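You operate a simulated robot arm through the tools that you are given. There is no shell and no other tool. Be economical: measure what you need, move in short steps, check, and stop when the job is done.

Carry out the task below with a simulated robot arm. There is one attempt and no reset: what you move stays moved.

JOB
Stack the rings on the peg: purple, blue, yellow and red on top.

Only the result counts: the job must be done as asked and must still hold three seconds after the hand-in. Knocking over, shifting, dropping, spilling or breaking anything else fails it.

ROBOT AND FRAMES
A 5-joint arm with a two-finger parallel gripper, fixed in place. Base frame: the origin is at the foot of the arm, x ahead of it, y to its left, z up; the work surface is at about z = 0. Readings come in mm, degrees, newtons and seconds.
With the tool pointing down near the work surface it reaches from about 260 to 680 mm from the base axis. Its first joint turns from -66.0 to 66.0 degrees. The tool tilts only in the upright plane through the base axis and itself; it spins freely about its own axis. Payload 2.9 kg.
The TCP is the grasp point between the finger pads, 30 mm short of the fingertips. In the tool frame z runs along the fingers and y along their closing line. Largest opening 110 mm; finger width 20, thickness 10; the body of the gripper, 48 by 112 mm, starts 55 mm behind the TCP.
Orientation is told as [roll, pitch, yaw] about the base's x, y, z axes, in that order, counted from this pose: with the fingers straight down and closing along the base's y, the tool's x points along the base's -x, its y along +y and its z along -z.

CONTROLS
- The arm moves only by the tool send_rows. Its argument "rows" is a list of rows, each a list of 7 numbers: the turn, a rotation vector about the tool's x, y, z in units of 6 degrees (1.0 is 6 degrees), then the shift along the tool's x, y, z in units of 30 mm (1.0 is 30 mm), then the gripper command, from -1 (shut) to 1 (fully open), values between in proportion. In form: [[rx, ry, rz, x, y, z, hand], ...]. A call has 1 to 20 rows; each row shifts and turns the commanded pose from where the row before left it, along the tool's axes as they then stand. A call with a number of a shift or a turn outside -1 to 1 is refused whole. A row lasts 0.2 s, in which the tool goes at most 50 mm and 8.6 degrees; a call with a longer step from one row to the next is refused whole, and so is a gripper value outside its range. A pose out of reach is approached as far as the arm can. The call stops where the force on the tool passes 80 N (or 10 N more than at its start, if that is more) or the arm is blocked; 0.2 s more then pass. Each finger travels about 108 mm/s and halts on what it meets, pressing with about 36 N; the grip force reading is that of the motor and also rises with nothing between the fingers. The clock runs only during rows and for 0.2 s after the last one: add rows that do not move to give the fingers time. The reply holds the time, the measured pose of the TCP, the force on the tool along the base axes, the opening and the grip force, in the units named above and with some noise, with the torque about the TCP (base axes, N m) and any sound that the robot's microphone picked up.
- Cameras (640 x 400 px; columns grow to the right, rows downward): "scene" is fixed at [47.2, -488.5, 597.9]; the picture's right is [0.26, -0.96, 0.00], its down [-0.61, -0.17, -0.77] and it looks along [0.74, 0.20, -0.64] (base axes); focal length 253 px, centre (320, 200). "wrist" rides on the gripper at [72, 17, -103] in the tool frame; the picture's right is [-0.23, 0.97, 0.00], its down [-0.76, -0.18, -0.62] and it looks along [-0.61, -0.14, 0.78] (tool axes); focal length 222 px, centre (320, 200).
- capture(camera): a new picture of that camera. No time passes.
- point_at(camera, pixels): for up to 12 pixels [column, row] of the newest picture of that camera ("zoom" is the newest enlarged one), the place [x, y, z] in the base frame of the surface seen there, good to about 2 mm, but the place of the scene camera against the robot may be out by one fixed shift of up to 25 mm in any direction. No time passes.
- zoom(camera, box): a new picture of the part [left, top, right, bottom] of that camera's present view, enlarged. No time passes.
- finish_job(): hands the job in; it is judged then, once.

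Work in short steps. Measure before you move; look again where a grasp or a placing could have gone wrong, and mend it. You have 80 turns and 38 pictures in all, those below and enlarged ones among them. Open the gripper and draw the arm clear of the work before you hand the job in, unless the task says otherwise; then end with one line.

The tools are called after ">>>" as a command line: name --pt "numbers of a row" for each row, then --argument value for the rest, lists and objects as JSON in quotes. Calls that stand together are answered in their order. send_rows: Moves the arm, as the interface text tells. Its arguments: {"type":"object","properties":{"rows":{"type":"array"}},"required":["rows"]} The other tools are called the same way: capture (camera) takes a picture; point_at (camera, pixels) gives the place of the surface under pixels of a picture; zoom (camera, box) takes an enlarged picture of a part of a camera's view; finish_job () hands the job in.

At the start:

```text
clock: 0.0
tool_pos: [340.4, -308.5, 389.3]
ee_rot: [0.0, 0.0, 0.0]
ft_force: [-1.0, 0.5, -0.1]
moment: [0.01, -0.01, 0.04]
gripper_width: 109.9
grip_force: 0.1
```

scene: 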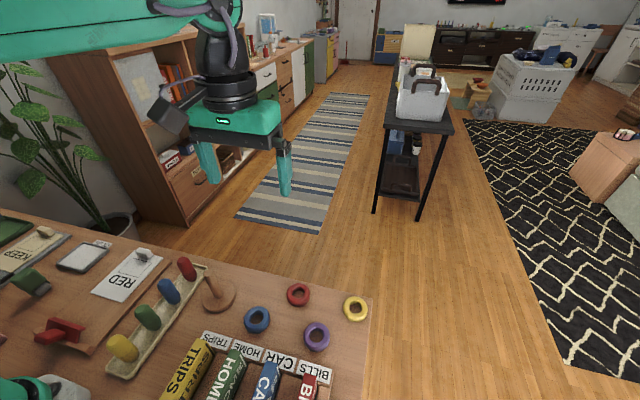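
wrist: 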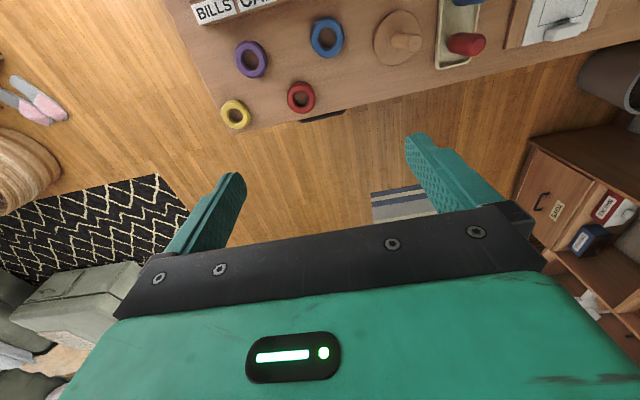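

The rings and the peg (about (405,40)) all show in the wrist picture. I measure them there, and compare with the scene camera to find its shift.

>>> point_at --camera "wrist" --pixels '[[251, 47], [239, 62], [327, 27], [315, 44], [235, 105], [301, 88], [290, 96], [408, 41], [420, 44], [385, 45], [466, 42], [350, 80]]'

>>> zoom --camera "wrist" --box '[200, 0, 500, 140]'

>>> zoom --camera "scene" --box '[160, 240, 400, 390]'

```text
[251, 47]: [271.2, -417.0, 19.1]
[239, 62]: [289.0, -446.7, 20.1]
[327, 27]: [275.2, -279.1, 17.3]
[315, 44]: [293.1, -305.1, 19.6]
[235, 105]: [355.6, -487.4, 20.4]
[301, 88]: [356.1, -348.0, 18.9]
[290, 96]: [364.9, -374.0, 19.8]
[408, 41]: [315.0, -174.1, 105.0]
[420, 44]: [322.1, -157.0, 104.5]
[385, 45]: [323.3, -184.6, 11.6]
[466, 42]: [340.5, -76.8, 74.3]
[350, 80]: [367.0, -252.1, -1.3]
```

```text
2.13 times, centred on (350, 70) of wrist
```

zoom: 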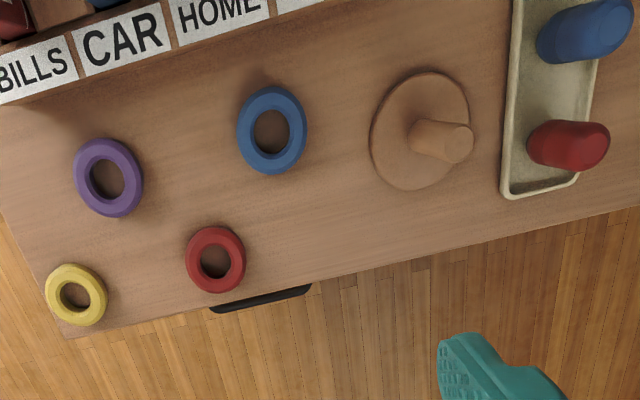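

```text
2.67 times, centred on (280, 315) of scene
```

zoom: 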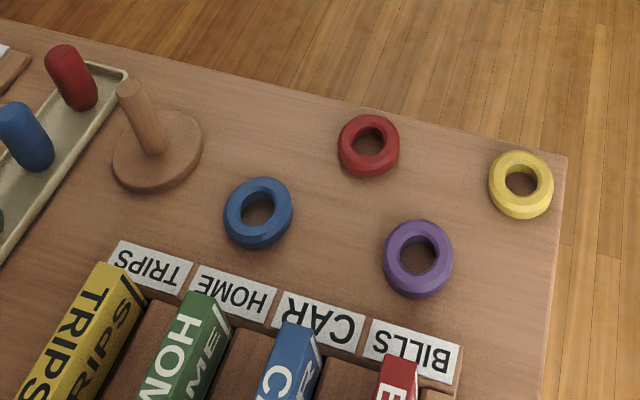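

The scene zoom has replaced the wrist one, so I zoom the wrist view again and take ring edges, the peg and the tray from it.

>>> zoom --camera "wrist" --box '[210, 0, 450, 140]'

```text
2.67 times, centred on (330, 70) of wrist
```

zoom: 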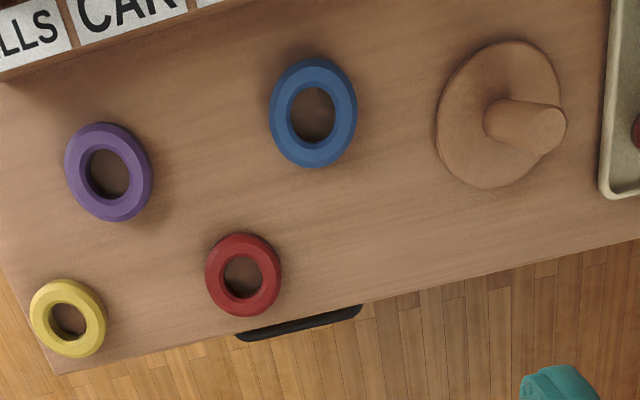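

I sample the crest of each ring on opposite sides, plus the peg's base and top and the tray's edge.

>>> point_at --camera "zoom" --pixels '[[77, 168], [140, 177], [102, 137], [115, 208], [281, 108], [346, 116], [309, 74], [318, 153], [107, 176], [312, 118], [68, 170], [152, 177]]'

>>> point_at --camera "zoom" --pixels '[[215, 270], [271, 278], [240, 245], [247, 306], [41, 313], [96, 322], [62, 290], [73, 348], [547, 127], [441, 115], [500, 45], [602, 180]]'

>>> point_at --camera "zoom" --pixels '[[490, 186], [535, 160], [530, 127], [562, 127], [547, 112], [547, 147], [490, 120], [603, 60], [20, 60], [60, 45]]'

```text
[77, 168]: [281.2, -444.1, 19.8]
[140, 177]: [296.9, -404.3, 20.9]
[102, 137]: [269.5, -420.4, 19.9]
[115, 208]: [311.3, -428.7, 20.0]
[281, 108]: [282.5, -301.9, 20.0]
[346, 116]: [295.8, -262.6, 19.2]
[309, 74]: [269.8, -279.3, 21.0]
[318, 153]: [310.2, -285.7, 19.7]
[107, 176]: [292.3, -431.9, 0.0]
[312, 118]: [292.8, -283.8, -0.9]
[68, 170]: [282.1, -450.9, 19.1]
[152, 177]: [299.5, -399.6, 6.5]
```

```text
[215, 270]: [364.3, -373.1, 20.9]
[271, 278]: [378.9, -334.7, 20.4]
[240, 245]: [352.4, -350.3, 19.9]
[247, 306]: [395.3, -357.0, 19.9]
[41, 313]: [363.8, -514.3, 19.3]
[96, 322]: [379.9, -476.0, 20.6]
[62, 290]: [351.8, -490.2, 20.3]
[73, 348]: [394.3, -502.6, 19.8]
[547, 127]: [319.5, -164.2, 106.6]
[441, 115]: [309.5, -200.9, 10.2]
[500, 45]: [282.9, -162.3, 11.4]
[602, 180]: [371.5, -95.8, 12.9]
```

```text
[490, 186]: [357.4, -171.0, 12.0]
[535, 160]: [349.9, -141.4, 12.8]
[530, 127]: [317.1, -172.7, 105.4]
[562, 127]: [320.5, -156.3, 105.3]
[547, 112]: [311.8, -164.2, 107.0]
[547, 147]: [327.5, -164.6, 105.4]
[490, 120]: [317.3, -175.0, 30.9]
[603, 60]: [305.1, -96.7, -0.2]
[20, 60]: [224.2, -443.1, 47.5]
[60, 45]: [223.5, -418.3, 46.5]
```

Ring centres come out as purple (290,-424), blue (290,-282), red (373,-354) and yellow (373,-496), with tops at z≈20. The peg is at (319.5,-164.4), top 106, base top 12. I move above purple.

>>> send_rows --pt "0 0 0 0.28 -0.644 0 0.5" --pt "0 0 0 0.28 -0.644 0 0.5" --pt "0 0 0 0.28 -0.644 0 0.5" --pt "0 0 0 0.28 -0.644 0 0.5" --pt "0 0 0 0.28 -0.644 0 0.5" --pt "0 0 0 0.28 -0.644 0 0.5" --pt "0 0 0 0 0 1 0.5" --pt "0 0 0 0 0 1 0.5" --pt "0 0 0 0 0 1 0.5" --pt "0 0 0 0 0 1 0.5" --pt "0 0 0 0 0 1 0.5" --pt "0 0 0 0 0 1 0.5" --pt "0 0 0 0 0 1 0.5" --pt "0 0 0 0 0 1 0.5" --pt "0 0 0 0 0 1 0.5" --pt "0 0 0 0 0 1 0.5" --pt "0 0 0 0 0 0 0.5"

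>>> capture --camera "wrist"

```text
clock: 3.6
tool_pos: [288.8, -424.9, 89.3]
ee_rot: [0.0, -0.1, -0.1]
ft_force: [-0.4, 0.8, 0.6]
moment: [0.01, -0.01, 0.02]
gripper_width: 82.5
grip_force: 0.0
```

```text
32 pictures are left
```

wrist: 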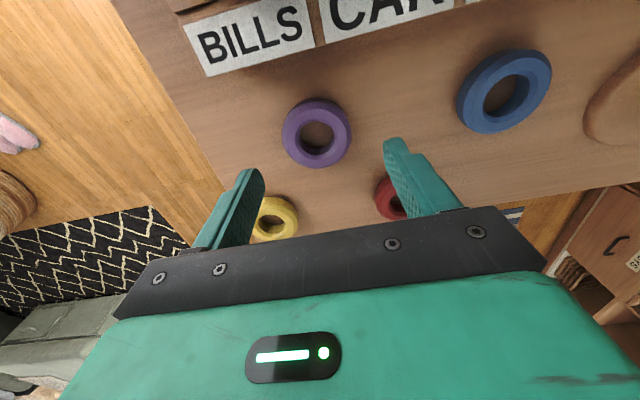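

Purple lies midway between the fingers at about (317,132). I check its centre from this close view before going down.

>>> point_at --camera "wrist" --pixels '[[291, 134], [343, 134], [316, 107], [318, 158], [288, 272], [260, 205], [376, 195], [285, 222]]'

```text
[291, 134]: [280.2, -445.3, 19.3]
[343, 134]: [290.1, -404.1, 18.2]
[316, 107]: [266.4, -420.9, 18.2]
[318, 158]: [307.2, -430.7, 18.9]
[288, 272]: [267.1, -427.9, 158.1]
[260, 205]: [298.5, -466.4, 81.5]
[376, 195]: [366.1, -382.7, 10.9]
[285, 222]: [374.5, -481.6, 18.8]
```

Centre agrees within about 2 mm. Lower to z≈33 and close.

>>> send_rows --pt "0 0 0 0.01 0 0.62 0.5" --pt "0 0 0 0.01 0 0.62 0.5" --pt "0 0 0 0.01 0 0.62 0.5" --pt "0 0 0 0 0 0 0.5" --pt "0 0 0 0 0 0 0" --pt "0 0 0 0 0 0 -1" --pt "0 0 0 0 0 0 -1" --pt "0 0 0 0 0 0 -1"

>>> zoom --camera "wrist" --box '[200, 60, 440, 210]'

```text
clock: 5.4
tool_pos: [288.4, -425.3, 34.6]
ee_rot: [0.1, 0.0, 0.0]
ft_force: [0.4, -1.0, 0.1]
moment: [0.01, 0.01, 0.01]
gripper_width: 55.2
grip_force: 35.9
```

```text
2.67 times, centred on (320, 135) of wrist
```

zoom: 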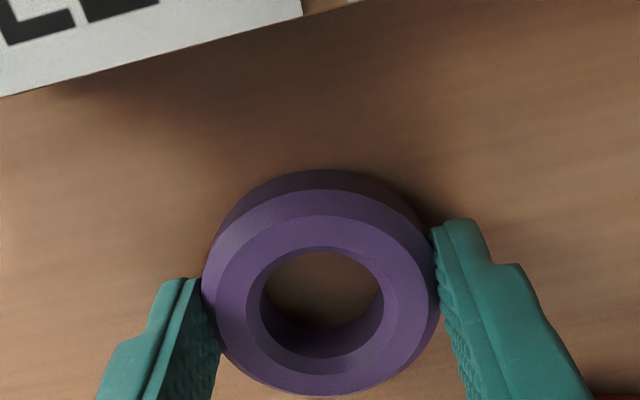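

Gripped at 55 mm. I measure the held ring's centre relative to the TCP.

>>> point_at --camera "zoom" --pixels '[[235, 310], [404, 285], [322, 232], [322, 372], [318, 300], [262, 258], [385, 345], [262, 350], [375, 245]]'

```text
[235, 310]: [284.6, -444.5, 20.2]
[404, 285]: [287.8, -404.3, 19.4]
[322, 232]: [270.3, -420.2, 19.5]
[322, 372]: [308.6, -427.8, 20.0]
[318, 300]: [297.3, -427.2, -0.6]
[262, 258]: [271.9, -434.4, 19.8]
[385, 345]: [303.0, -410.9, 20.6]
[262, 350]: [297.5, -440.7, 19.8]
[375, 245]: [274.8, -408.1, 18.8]
```

Held ring centre is within about 1 mm of the TCP. Lift and carry it above the peg.

>>> send_rows --pt "0 0 0 0 0 -0.87 -1" --pt "0 0 0 0 0 -0.87 -1" --pt "0 0 0 0 0 -0.87 -1" --pt "0 0 0 0 0 -0.87 -1" --pt "0 0 0 0 0 -0.87 -1" --pt "0 0 0 -0.105 0.868 0 -1" --pt "0 0 0 -0.105 0.868 0 -1" --pt "0 0 0 -0.105 0.868 0 -1" --pt "0 0 0 -0.105 0.868 0 -1" --pt "0 0 0 -0.105 0.868 0 -1" --pt "0 0 0 -0.105 0.868 0 -1" --pt "0 0 0 -0.105 0.868 0 -1" --pt "0 0 0 -0.105 0.868 0 -1" --pt "0 0 0 -0.105 0.868 0 -1" --pt "0 0 0 -0.105 0.868 0 -1" --pt "0 0 0 0 0 0 -1" --pt "0 0 0 0 0 0 -1"

>>> zoom --camera "wrist" --box '[200, 60, 440, 210]'

```text
clock: 9.0
tool_pos: [318.9, -162.1, 163.4]
ee_rot: [0.0, 0.0, 0.0]
ft_force: [0.5, 0.3, -0.1]
moment: [-0.05, -0.03, -0.01]
gripper_width: 55.1
grip_force: 36.5
```

```text
2.67 times, centred on (320, 135) of wrist
```

zoom: 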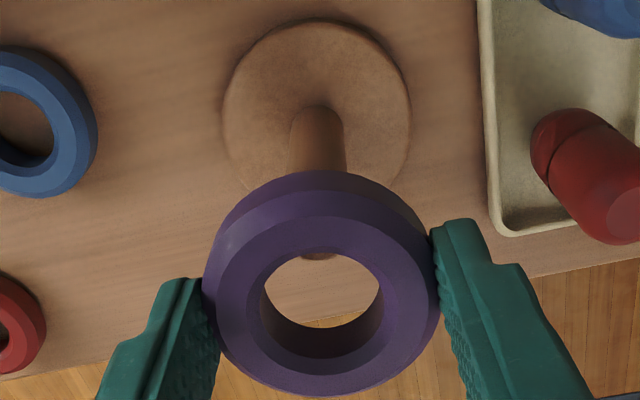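

The reading (318.9,-162.1) is a little off what I asked. I wait one row for a fresh reading, and measure the peg's disc and visible shaft from here.

>>> send_rows --pt "0 0 0 0 0 0 -1"

>>> point_at --camera "zoom" --pixels '[[231, 105], [406, 108], [320, 25], [255, 45], [385, 50], [318, 130], [318, 165], [242, 155], [395, 160], [235, 310], [404, 285], [322, 232]]'

```text
clock: 9.4
tool_pos: [320.7, -163.3, 162.5]
ee_rot: [0.0, 0.0, 0.0]
ft_force: [0.0, 0.0, -0.1]
moment: [0.04, 0.01, 0.02]
gripper_width: 55.1
grip_force: 35.7
```

```text
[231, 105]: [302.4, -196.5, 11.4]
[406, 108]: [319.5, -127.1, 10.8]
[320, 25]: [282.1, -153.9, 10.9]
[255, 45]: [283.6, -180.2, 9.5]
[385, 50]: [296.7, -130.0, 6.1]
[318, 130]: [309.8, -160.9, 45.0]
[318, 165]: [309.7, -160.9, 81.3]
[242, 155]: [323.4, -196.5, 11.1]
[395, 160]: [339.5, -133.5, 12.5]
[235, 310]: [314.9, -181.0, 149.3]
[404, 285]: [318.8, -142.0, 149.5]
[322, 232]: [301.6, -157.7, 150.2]
```

The shaft puts the peg's axis at about (319.5,-164), and the ring centre is about 1.5 mm left of it. I nudge y, then lower the ring's bottom just below the peg top and check forces.

>>> send_rows --pt "0 0 0 -0.02 -0.04 0 -1" --pt "0 0 0 0 0 0.4 -1" --pt "0 0 0 0 0 0.4 -1" --pt "0 0 0 0 0 0.4 -1" --pt "0 0 0 0 0 0.3 -1" --pt "0 0 0 0 0 0 -1"

>>> zoom --camera "wrist" --box '[200, 60, 440, 210]'

```text
clock: 10.8
tool_pos: [320.0, -164.8, 118.0]
ee_rot: [0.0, 0.0, 0.0]
ft_force: [-1.0, -0.5, -1.0]
moment: [-0.01, -0.01, -0.02]
gripper_width: 55.0
grip_force: 36.4
```

```text
2.67 times, centred on (320, 135) of wrist
```

zoom: 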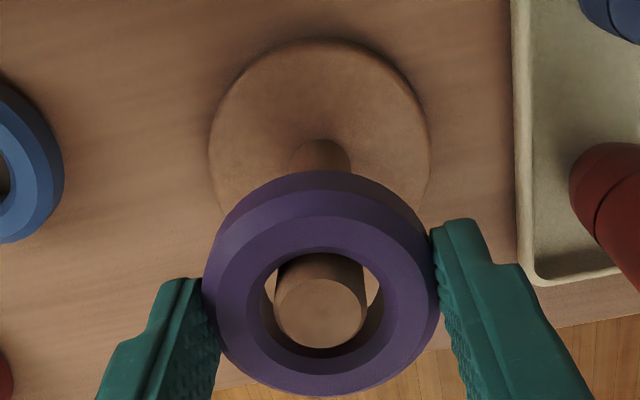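

The peg top at (320,312) sits inside the hole with a margin on both sides, and no force shows. Lower to z≈56, open to about 75 mm and rise.

>>> send_rows --pt "0 0 0 0 0 0.69 -1" --pt "0 0 0 0 0 0.69 -1" --pt "0 0 0 0 0 0.69 -1" --pt "0 0 0 0 0 0 -1" --pt "0 0 0 0 0 0 0.36" --pt "0 0 0 0 0 0 0.36" --pt "0 0 0 0 0 0 0.36"

>>> send_rows --pt "0 0 0 0 0 -0.9 0.36" --pt "0 0 0 0 0 -0.9 0.36" --pt "0 0 0 0 0 -0.9 0.36" --pt "0 0 0 0 0 -0.9 0.36" --pt "0 0 0 0 0 0 0.36"

>>> capture --camera "wrist"

```text
clock: 12.4
tool_pos: [318.3, -166.6, 56.2]
ee_rot: [-0.1, 0.0, 0.1]
ft_force: [-0.8, -0.3, 0.1]
moment: [-0.04, 0.03, -0.01]
gripper_width: 74.8
grip_force: 0.0
```

```text
clock: 13.6
tool_pos: [319.8, -165.0, 163.3]
ee_rot: [0.1, -0.1, 0.0]
ft_force: [-0.4, 0.2, -0.5]
moment: [0.01, -0.02, -0.02]
gripper_width: 74.9
grip_force: 0.1
```

```text
28 pictures are left
```

wrist: 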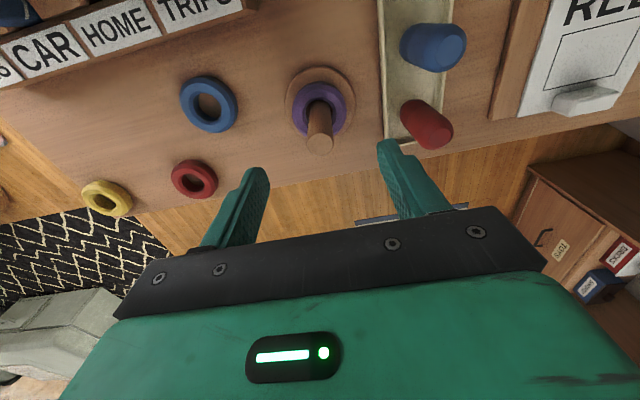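

Purple is on the peg. Now go to blue at about (289,-282), down to z≈34, and grip.

>>> send_rows --pt "0 0 0 0.172 -0.652 0 0.5" --pt "0 0 0 0.172 -0.652 0 0.5" --pt "0 0 0 0.172 -0.652 0 0.5" --pt "0 0 0 0.172 -0.652 0 0.5" --pt "0 0 0 0.172 -0.652 0 0.5" --pt "0 0 0 0.172 -0.652 0 0.5" --pt "0 0 0 0 0 0 0.5" --pt "0 0 0 0 0 0.717 0.5" --pt "0 0 0 0 0 0.717 0.5" --pt "0 0 0 0 0 0.717 0.5" --pt "0 0 0 0 0 0.717 0.5" --pt "0 0 0 0 0 0.717 0.5" --pt "0 0 0 0 0 0.717 0.5" --pt "0 0 0 0 0 0 0.5" --pt "0 0 0 0 0 0 0" --pt "0 0 0 0 0 0 -1" --pt "0 0 0 0 0 0 -1" --pt "0 0 0 0 0 0 -1"

>>> zoom --camera "wrist" --box '[200, 60, 440, 210]'

```text
clock: 17.4
tool_pos: [287.7, -283.8, 36.8]
ee_rot: [-0.1, -0.1, 0.0]
ft_force: [0.0, 0.0, 0.0]
moment: [0.01, 0.01, 0.04]
gripper_width: 55.6
grip_force: 36.0
```

```text
2.67 times, centred on (320, 135) of wrist
```

zoom: 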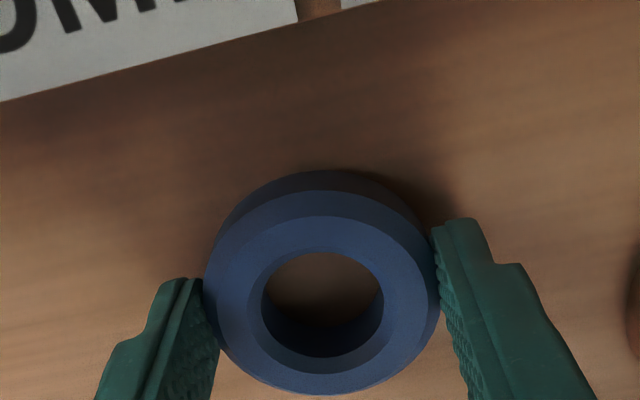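

Blue sits in the grip just as purple did. Lift, return by the same vector and lower the first 45 mm over the peg.

>>> send_rows --pt "0 0 0 0 0 -0.86 -1" --pt "0 0 0 0 0 -0.86 -1" --pt "0 0 0 0 0 -0.86 -1" --pt "0 0 0 0 0 -0.86 -1" --pt "0 0 0 0 0 -0.86 -1" --pt "0 0 0 -0.172 0.652 0 -1" --pt "0 0 0 -0.172 0.652 0 -1" --pt "0 0 0 -0.172 0.652 0 -1" --pt "0 0 0 -0.172 0.652 0 -1" --pt "0 0 0 -0.172 0.652 0 -1" --pt "0 0 0 -0.172 0.652 0 -1" --pt "0 0 0 0 0 0 -1" --pt "0 0 0 0 0 0.4 -1" --pt "0 0 0 0 0 0.4 -1" --pt "0 0 0 0 0 0.4 -1" --pt "0 0 0 0 0 0.3 -1" --pt "0 0 0 0 0 0 -1"

>>> zoom --camera "wrist" --box '[200, 60, 440, 210]'

```text
clock: 21.0
tool_pos: [319.9, -165.1, 117.8]
ee_rot: [0.0, 0.0, 0.0]
ft_force: [0.5, 0.0, 0.1]
moment: [-0.01, -0.01, -0.03]
gripper_width: 55.7
grip_force: 36.3
```

```text
2.67 times, centred on (320, 135) of wrist
```

zoom: 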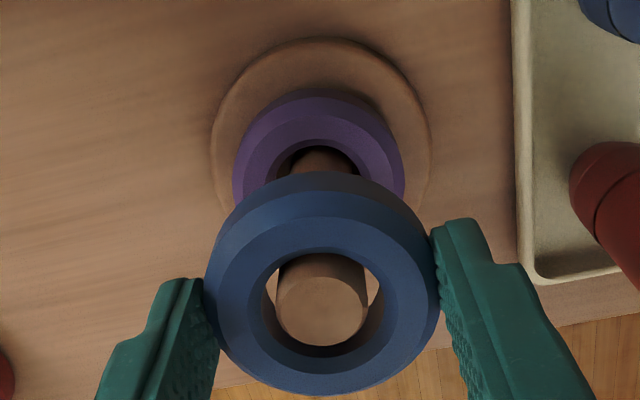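

The peg is centred in blue's hole and purple lies flat on the base. Lower to z≈72, open and rise.

>>> send_rows --pt "0 0 0 0 0 0.5 -1" --pt "0 0 0 0 0 0.5 -1" --pt "0 0 0 0 0 0.52 -1" --pt "0 0 0 0 0 0 -1" --pt "0 0 0 0 0 0 0.36" --pt "0 0 0 0 0 0 0.36" --pt "0 0 0 0 0 0 0.36"

>>> send_rows --pt "0 0 0 0 0 -0.76 0.36" --pt "0 0 0 0 0 -0.76 0.36" --pt "0 0 0 0 0 -0.75 0.36" --pt "0 0 0 0 0 -0.75 0.36" --pt "0 0 0 0 0 0 0.36"

>>> capture --camera "wrist"

```text
clock: 22.6
tool_pos: [321.1, -165.1, 72.3]
ee_rot: [0.0, 0.0, -0.1]
ft_force: [-0.1, 0.4, 0.7]
moment: [-0.01, 0.01, 0.02]
gripper_width: 74.7
grip_force: 0.2
```

```text
clock: 23.8
tool_pos: [320.0, -165.4, 163.4]
ee_rot: [0.0, 0.0, 0.0]
ft_force: [0.1, 0.1, -0.8]
moment: [0.02, 0.01, -0.06]
gripper_width: 74.6
grip_force: 0.1
```

```text
25 pictures are left
```

wrist: 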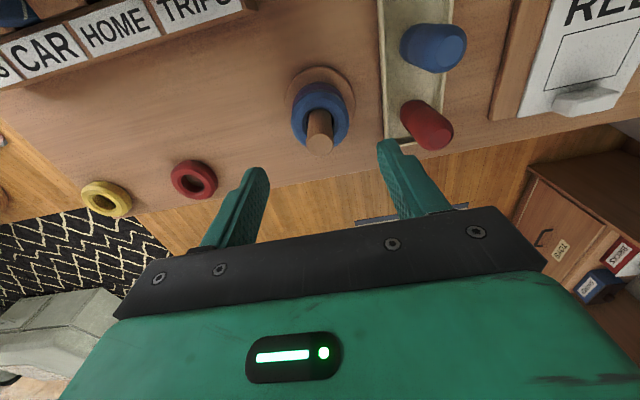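

Blue is on purple. Go to yellow at about (372,-496), stopping at z≈90 to check it.

>>> send_rows --pt "0 0 0 -0.1326 -0.8485 0 0.5" --pt "0 0 0 -0.1326 -0.8485 0 0.5" --pt "0 0 0 -0.1326 -0.8485 0 0.5" --pt "0 0 0 -0.1326 -0.8485 0 0.5" --pt "0 0 0 -0.1326 -0.8485 0 0.5" --pt "0 0 0 -0.1326 -0.8485 0 0.5" --pt "0 0 0 -0.1326 -0.8485 0 0.5" --pt "0 0 0 -0.1326 -0.8485 0 0.5" --pt "0 0 0 -0.1326 -0.8485 0 0.5" --pt "0 0 0 -0.1326 -0.8485 0 0.5" --pt "0 0 0 -0.1326 -0.8485 0 0.5" --pt "0 0 0 -0.1326 -0.8485 0 0.5" --pt "0 0 0 -0.1326 -0.8485 0 0.5" --pt "0 0 0 0 0 0.608 0.5" --pt "0 0 0 0 0 0.608 0.5" --pt "0 0 0 0 0 0.608 0.5" --pt "0 0 0 0 0 0.608 0.5" --pt "0 0 0 0 0 0 0.5" --pt "0 0 0 0 0 0 0.5"

>>> capture --camera "wrist"

```text
clock: 27.8
tool_pos: [372.6, -498.7, 91.1]
ee_rot: [0.0, 0.0, 0.0]
ft_force: [0.9, -0.2, -0.6]
moment: [0.0, -0.02, -0.01]
gripper_width: 82.4
grip_force: 0.0
```

```text
24 pictures are left
```

wrist: 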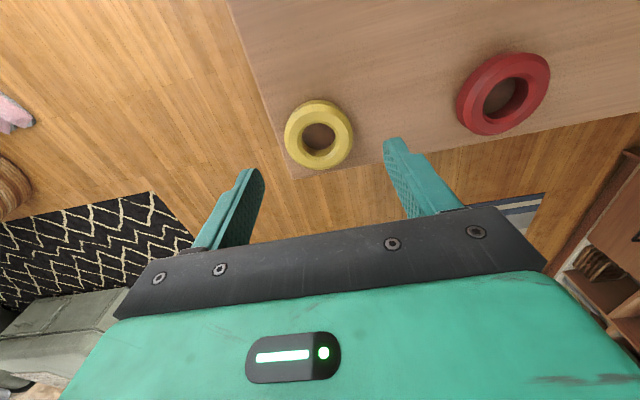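

Yellow shows at (319,135), slightly farther out than purple did from the same height. I nudge by 1.5 mm in x and y, lower and grip.

>>> send_rows --pt "0 0 0 -0.05 0.05 0.625 0.5" --pt "0 0 0 0 0 0.625 0.5" --pt "0 0 0 0 0 0.625 0.5" --pt "0 0 0 0 0 0 0.5" --pt "0 0 0 0 0 0 0" --pt "0 0 0 0 0 0 -1" --pt "0 0 0 0 0 0 -1" --pt "0 0 0 0 0 0 -1"

>>> zoom --camera "wrist" --box '[200, 60, 440, 210]'

```text
clock: 29.6
tool_pos: [374.2, -495.6, 35.8]
ee_rot: [0.0, -0.1, 0.0]
ft_force: [-0.5, -1.2, -0.7]
moment: [-0.04, 0.02, -0.01]
gripper_width: 54.6
grip_force: 35.4
```

```text
2.67 times, centred on (320, 135) of wrist
```

zoom: 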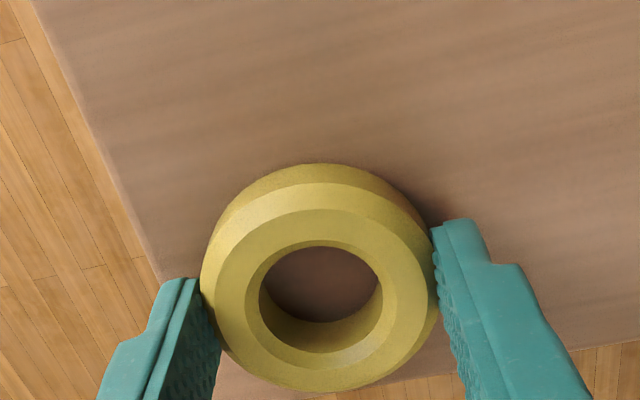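

Yellow sits about 1.5 mm closer to the base in the grip than the others did, so I keep that 1.5 mm x nudge for the return. Lift and carry it over the peg.

>>> send_rows --pt "0 0 0 0 0 -0.861 -1" --pt "0 0 0 0 0 -0.861 -1" --pt "0 0 0 0 0 -0.861 -1" --pt "0 0 0 0 0 -0.861 -1" --pt "0 0 0 0 0 -0.861 -1" --pt "0 0 0 0.1326 0.8447 0 -1" --pt "0 0 0 0.1326 0.8447 0 -1" --pt "0 0 0 0.1326 0.8447 0 -1" --pt "0 0 0 0.1326 0.8447 0 -1" --pt "0 0 0 0.1326 0.8447 0 -1" --pt "0 0 0 0.1326 0.8447 0 -1" --pt "0 0 0 0.1326 0.8447 0 -1" --pt "0 0 0 0.1326 0.8447 0 -1" --pt "0 0 0 0.1326 0.8447 0 -1" --pt "0 0 0 0.1326 0.8447 0 -1" --pt "0 0 0 0.1326 0.8447 0 -1" --pt "0 0 0 0.1326 0.8447 0 -1" --pt "0 0 0 0.1326 0.8447 0 -1" --pt "0 0 0 0 0 0 -1" --pt "0 0 0 0 0 0 -1"

>>> send_rows --pt "0 0 0 0 0 0.4 -1" --pt "0 0 0 0 0 0.4 -1" --pt "0 0 0 0 0 0.4 -1" --pt "0 0 0 0 0 0.3 -1" --pt "0 0 0 0 0 0 -1"

>>> zoom --camera "wrist" --box '[200, 60, 440, 210]'

```text
clock: 33.8
tool_pos: [322.1, -167.8, 162.7]
ee_rot: [0.0, 0.1, 0.0]
ft_force: [-0.5, -0.2, 0.4]
moment: [0.0, 0.0, -0.03]
gripper_width: 54.6
grip_force: 35.8
```

```text
clock: 35.0
tool_pos: [320.7, -166.3, 118.8]
ee_rot: [0.1, 0.0, 0.0]
ft_force: [-0.2, -0.6, 0.4]
moment: [-0.02, 0.02, 0.01]
gripper_width: 54.7
grip_force: 36.1
```

```text
2.67 times, centred on (320, 135) of wrist
```

zoom: 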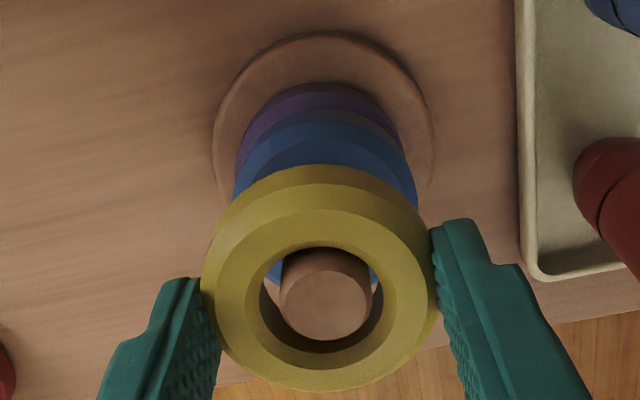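

The peg at (326,300) is inside yellow's hole, about 1 mm to the right. I correct y by 1 mm, lower to z≈92 and release.

>>> send_rows --pt "0 0 0 0 0.035 0 -1" --pt "0 0 0 0 0 0.44 -1" --pt "0 0 0 0 0 0.44 -1" --pt "0 0 0 0 0 0 -1" --pt "0 0 0 0 0 0 0.36" --pt "0 0 0 0 0 0 0.36" --pt "0 0 0 0 0 0 0.36"

>>> send_rows --pt "0 0 0 0 0 -0.8 0.36" --pt "0 0 0 0 0 -0.8 0.36" --pt "0 0 0 0.05 0 -0.78 0.36" --pt "0 0 0 0 0 0 0.36" --pt "0 0 0 0 0 0 0.36"

>>> capture --camera "wrist"

```text
clock: 36.6
tool_pos: [321.0, -164.4, 91.9]
ee_rot: [0.0, 0.0, 0.0]
ft_force: [-1.0, -0.3, -0.3]
moment: [0.0, 0.0, 0.02]
gripper_width: 74.9
grip_force: 0.0
```

```text
clock: 37.8
tool_pos: [320.9, -164.9, 163.0]
ee_rot: [0.1, 0.0, -0.1]
ft_force: [-0.6, -0.5, 0.1]
moment: [0.01, 0.01, 0.02]
gripper_width: 74.7
grip_force: 0.1
```

```text
21 pictures are left
```

wrist: 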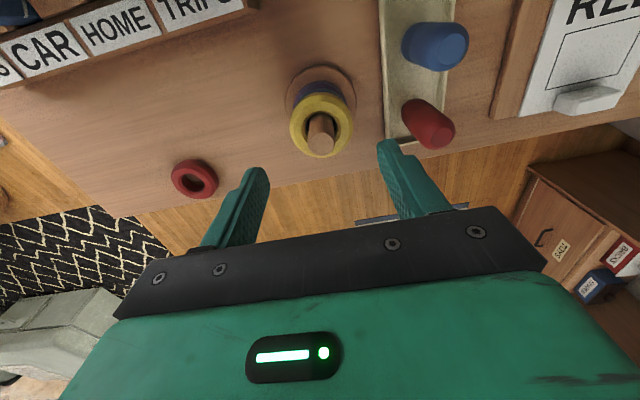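

Yellow is on. Now red at about (372,-354), down to z≈34, and grip.

>>> send_rows --pt "0 0 0 -0.216 -0.786 0 0.5" --pt "0 0 0 -0.216 -0.786 0 0.5" --pt "0 0 0 -0.216 -0.786 0 0.5" --pt "0 0 0 -0.216 -0.786 0 0.5" --pt "0 0 0 -0.216 -0.786 0 0.5" --pt "0 0 0 -0.216 -0.786 0 0.5" --pt "0 0 0 -0.216 -0.786 0 0.5" --pt "0 0 0 -0.216 -0.786 0 0.5" --pt "0 0 0 0 0 0 0.5" --pt "0 0 0 0 0 0.717 0.5" --pt "0 0 0 0 0 0.717 0.5" --pt "0 0 0 0 0 0.717 0.5" --pt "0 0 0 0 0 0.717 0.5" --pt "0 0 0 0 0 0.717 0.5" --pt "0 0 0 0 0 0.717 0.5" --pt "0 0 0 0 0 0 0.5" --pt "0 0 0 0 0 0 0" --pt "0 0 0 0 0 0 -1" --pt "0 0 0 0 0 0 -1" --pt "0 0 0 0 0 0 -1"

>>> zoom --camera "wrist" --box '[200, 60, 440, 210]'

```text
clock: 42.0
tool_pos: [372.3, -354.0, 33.8]
ee_rot: [0.0, 0.1, 0.0]
ft_force: [0.0, 0.3, 0.1]
moment: [0.03, 0.01, -0.01]
gripper_width: 56.1
grip_force: 36.0
```

```text
2.67 times, centred on (320, 135) of wrist
```

zoom: 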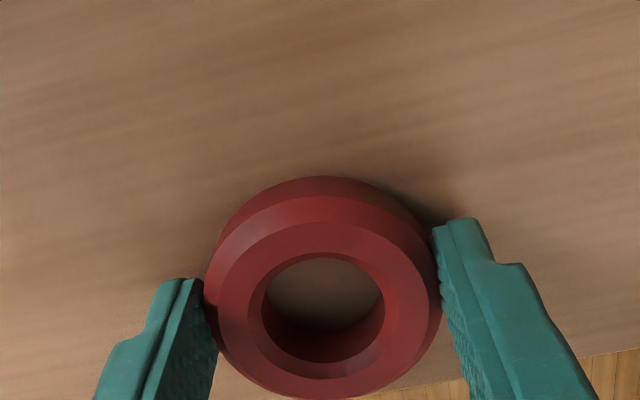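

Red sits about 1.5 mm farther out than purple did, so I return 1.5 mm more in x. Lift, carry and lower to z≈118.

>>> send_rows --pt "0 0 0 0 0 -0.86 -1" --pt "0 0 0 0 0 -0.86 -1" --pt "0 0 0 0 0 -0.86 -1" --pt "0 0 0 0 0 -0.86 -1" --pt "0 0 0 0 0 -0.86 -1" --pt "0 0 0 0.2222 0.786 0 -1" --pt "0 0 0 0.2222 0.786 0 -1" --pt "0 0 0 0.2222 0.786 0 -1" --pt "0 0 0 0.2222 0.786 0 -1" --pt "0 0 0 0.2222 0.786 0 -1" --pt "0 0 0 0.2222 0.786 0 -1" --pt "0 0 0 0.2222 0.786 0 -1" --pt "0 0 0 0.2222 0.786 0 -1" --pt "0 0 0 0 0 0 -1" --pt "0 0 0 0 0 0 -1" --pt "0 0 0 0 0 0.4 -1" --pt "0 0 0 0 0 0.4 -1" --pt "0 0 0 0 0 0.4 -1" --pt "0 0 0 0 0 0.3 -1" --pt "0 0 0 0 0 0 -1"

>>> zoom --camera "wrist" --box '[200, 60, 440, 210]'

```text
clock: 46.2
tool_pos: [317.8, -165.2, 119.1]
ee_rot: [0.1, 0.0, 0.0]
ft_force: [-0.4, 0.7, -0.1]
moment: [0.0, -0.01, -0.02]
gripper_width: 56.0
grip_force: 35.8
```

```text
2.67 times, centred on (320, 135) of wrist
```

zoom: 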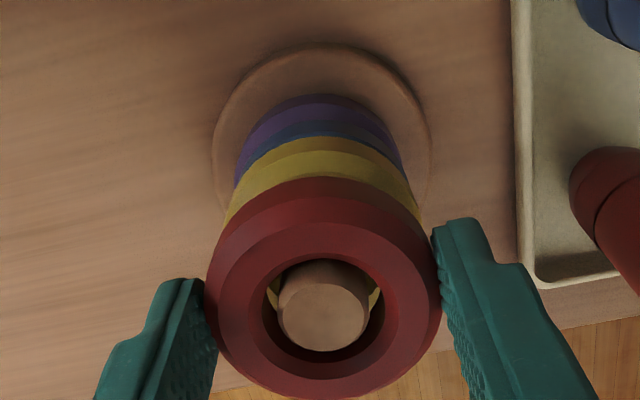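

The peg is centred in red's hole and no force shows. Lower 7 mm, release and rise.

>>> send_rows --pt "0 0 0 0 0 0.25 -1" --pt "0 0 0 0 0 0 -1" --pt "0 0 0 0 0 0 0.36" --pt "0 0 0 0 0 0 0.36" --pt "0 0 0 0 0 0 0.36"

>>> send_rows --pt "0 0 0 0 0 -0.8 0.36" --pt "0 0 0 0 0 -0.9 0.36" --pt "0 0 0 0 0 -1 0.36" --pt "0 0 0 0 0 -1 0.36" --pt "0 0 0 0 0 -1 0.36" --pt "0 0 0 0 0 -1 0.36" --pt "0 0 0 0 -1 0 0.36" --pt "0 0 0 0 -1 0 0.36" --pt "0 0 0 0 -1 0 0.36" --pt "0 0 0 0 -1 0 0.36" --pt "0 0 0 0 0 0 0.36"

>>> zoom --camera "scene" --box '[120, 220, 360, 370]'

>>> capture --camera "wrist"

```text
clock: 47.4
tool_pos: [318.5, -165.5, 112.4]
ee_rot: [0.0, -0.1, 0.0]
ft_force: [1.0, -0.4, 1.1]
moment: [0.01, -0.02, -0.01]
gripper_width: 74.7
grip_force: 0.0
```

```text
clock: 49.8
tool_pos: [316.5, -286.6, 282.7]
ee_rot: [0.0, 0.0, 0.1]
ft_force: [-0.1, -0.5, 0.3]
moment: [-0.02, -0.02, -0.02]
gripper_width: 74.8
grip_force: 0.0
```

```text
2.67 times, centred on (240, 295) of scene
```

zoom: 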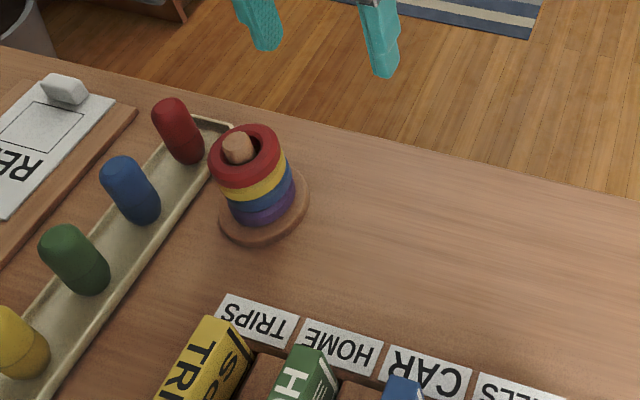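

```text
17 pictures are left
```

wrist: 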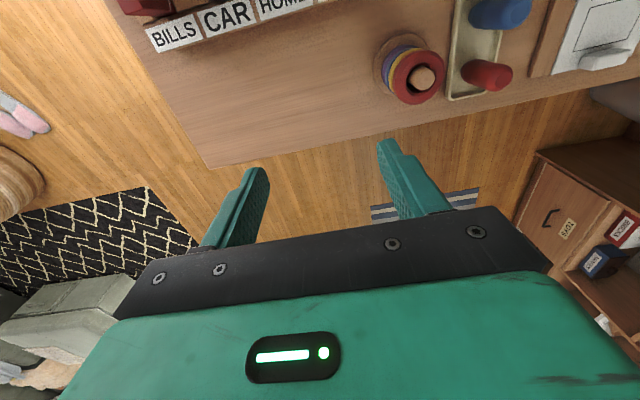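

The stack reads purple, blue, yellow, red from the bottom up, with the rings flat. The gripper is open and clear of the work, so I hand in.

>>> finish_job

```text
The job is handed in.
```

The rings are stacked on the peg, from the bottom up: purple, blue, yellow, and red on top. The job is handed in.
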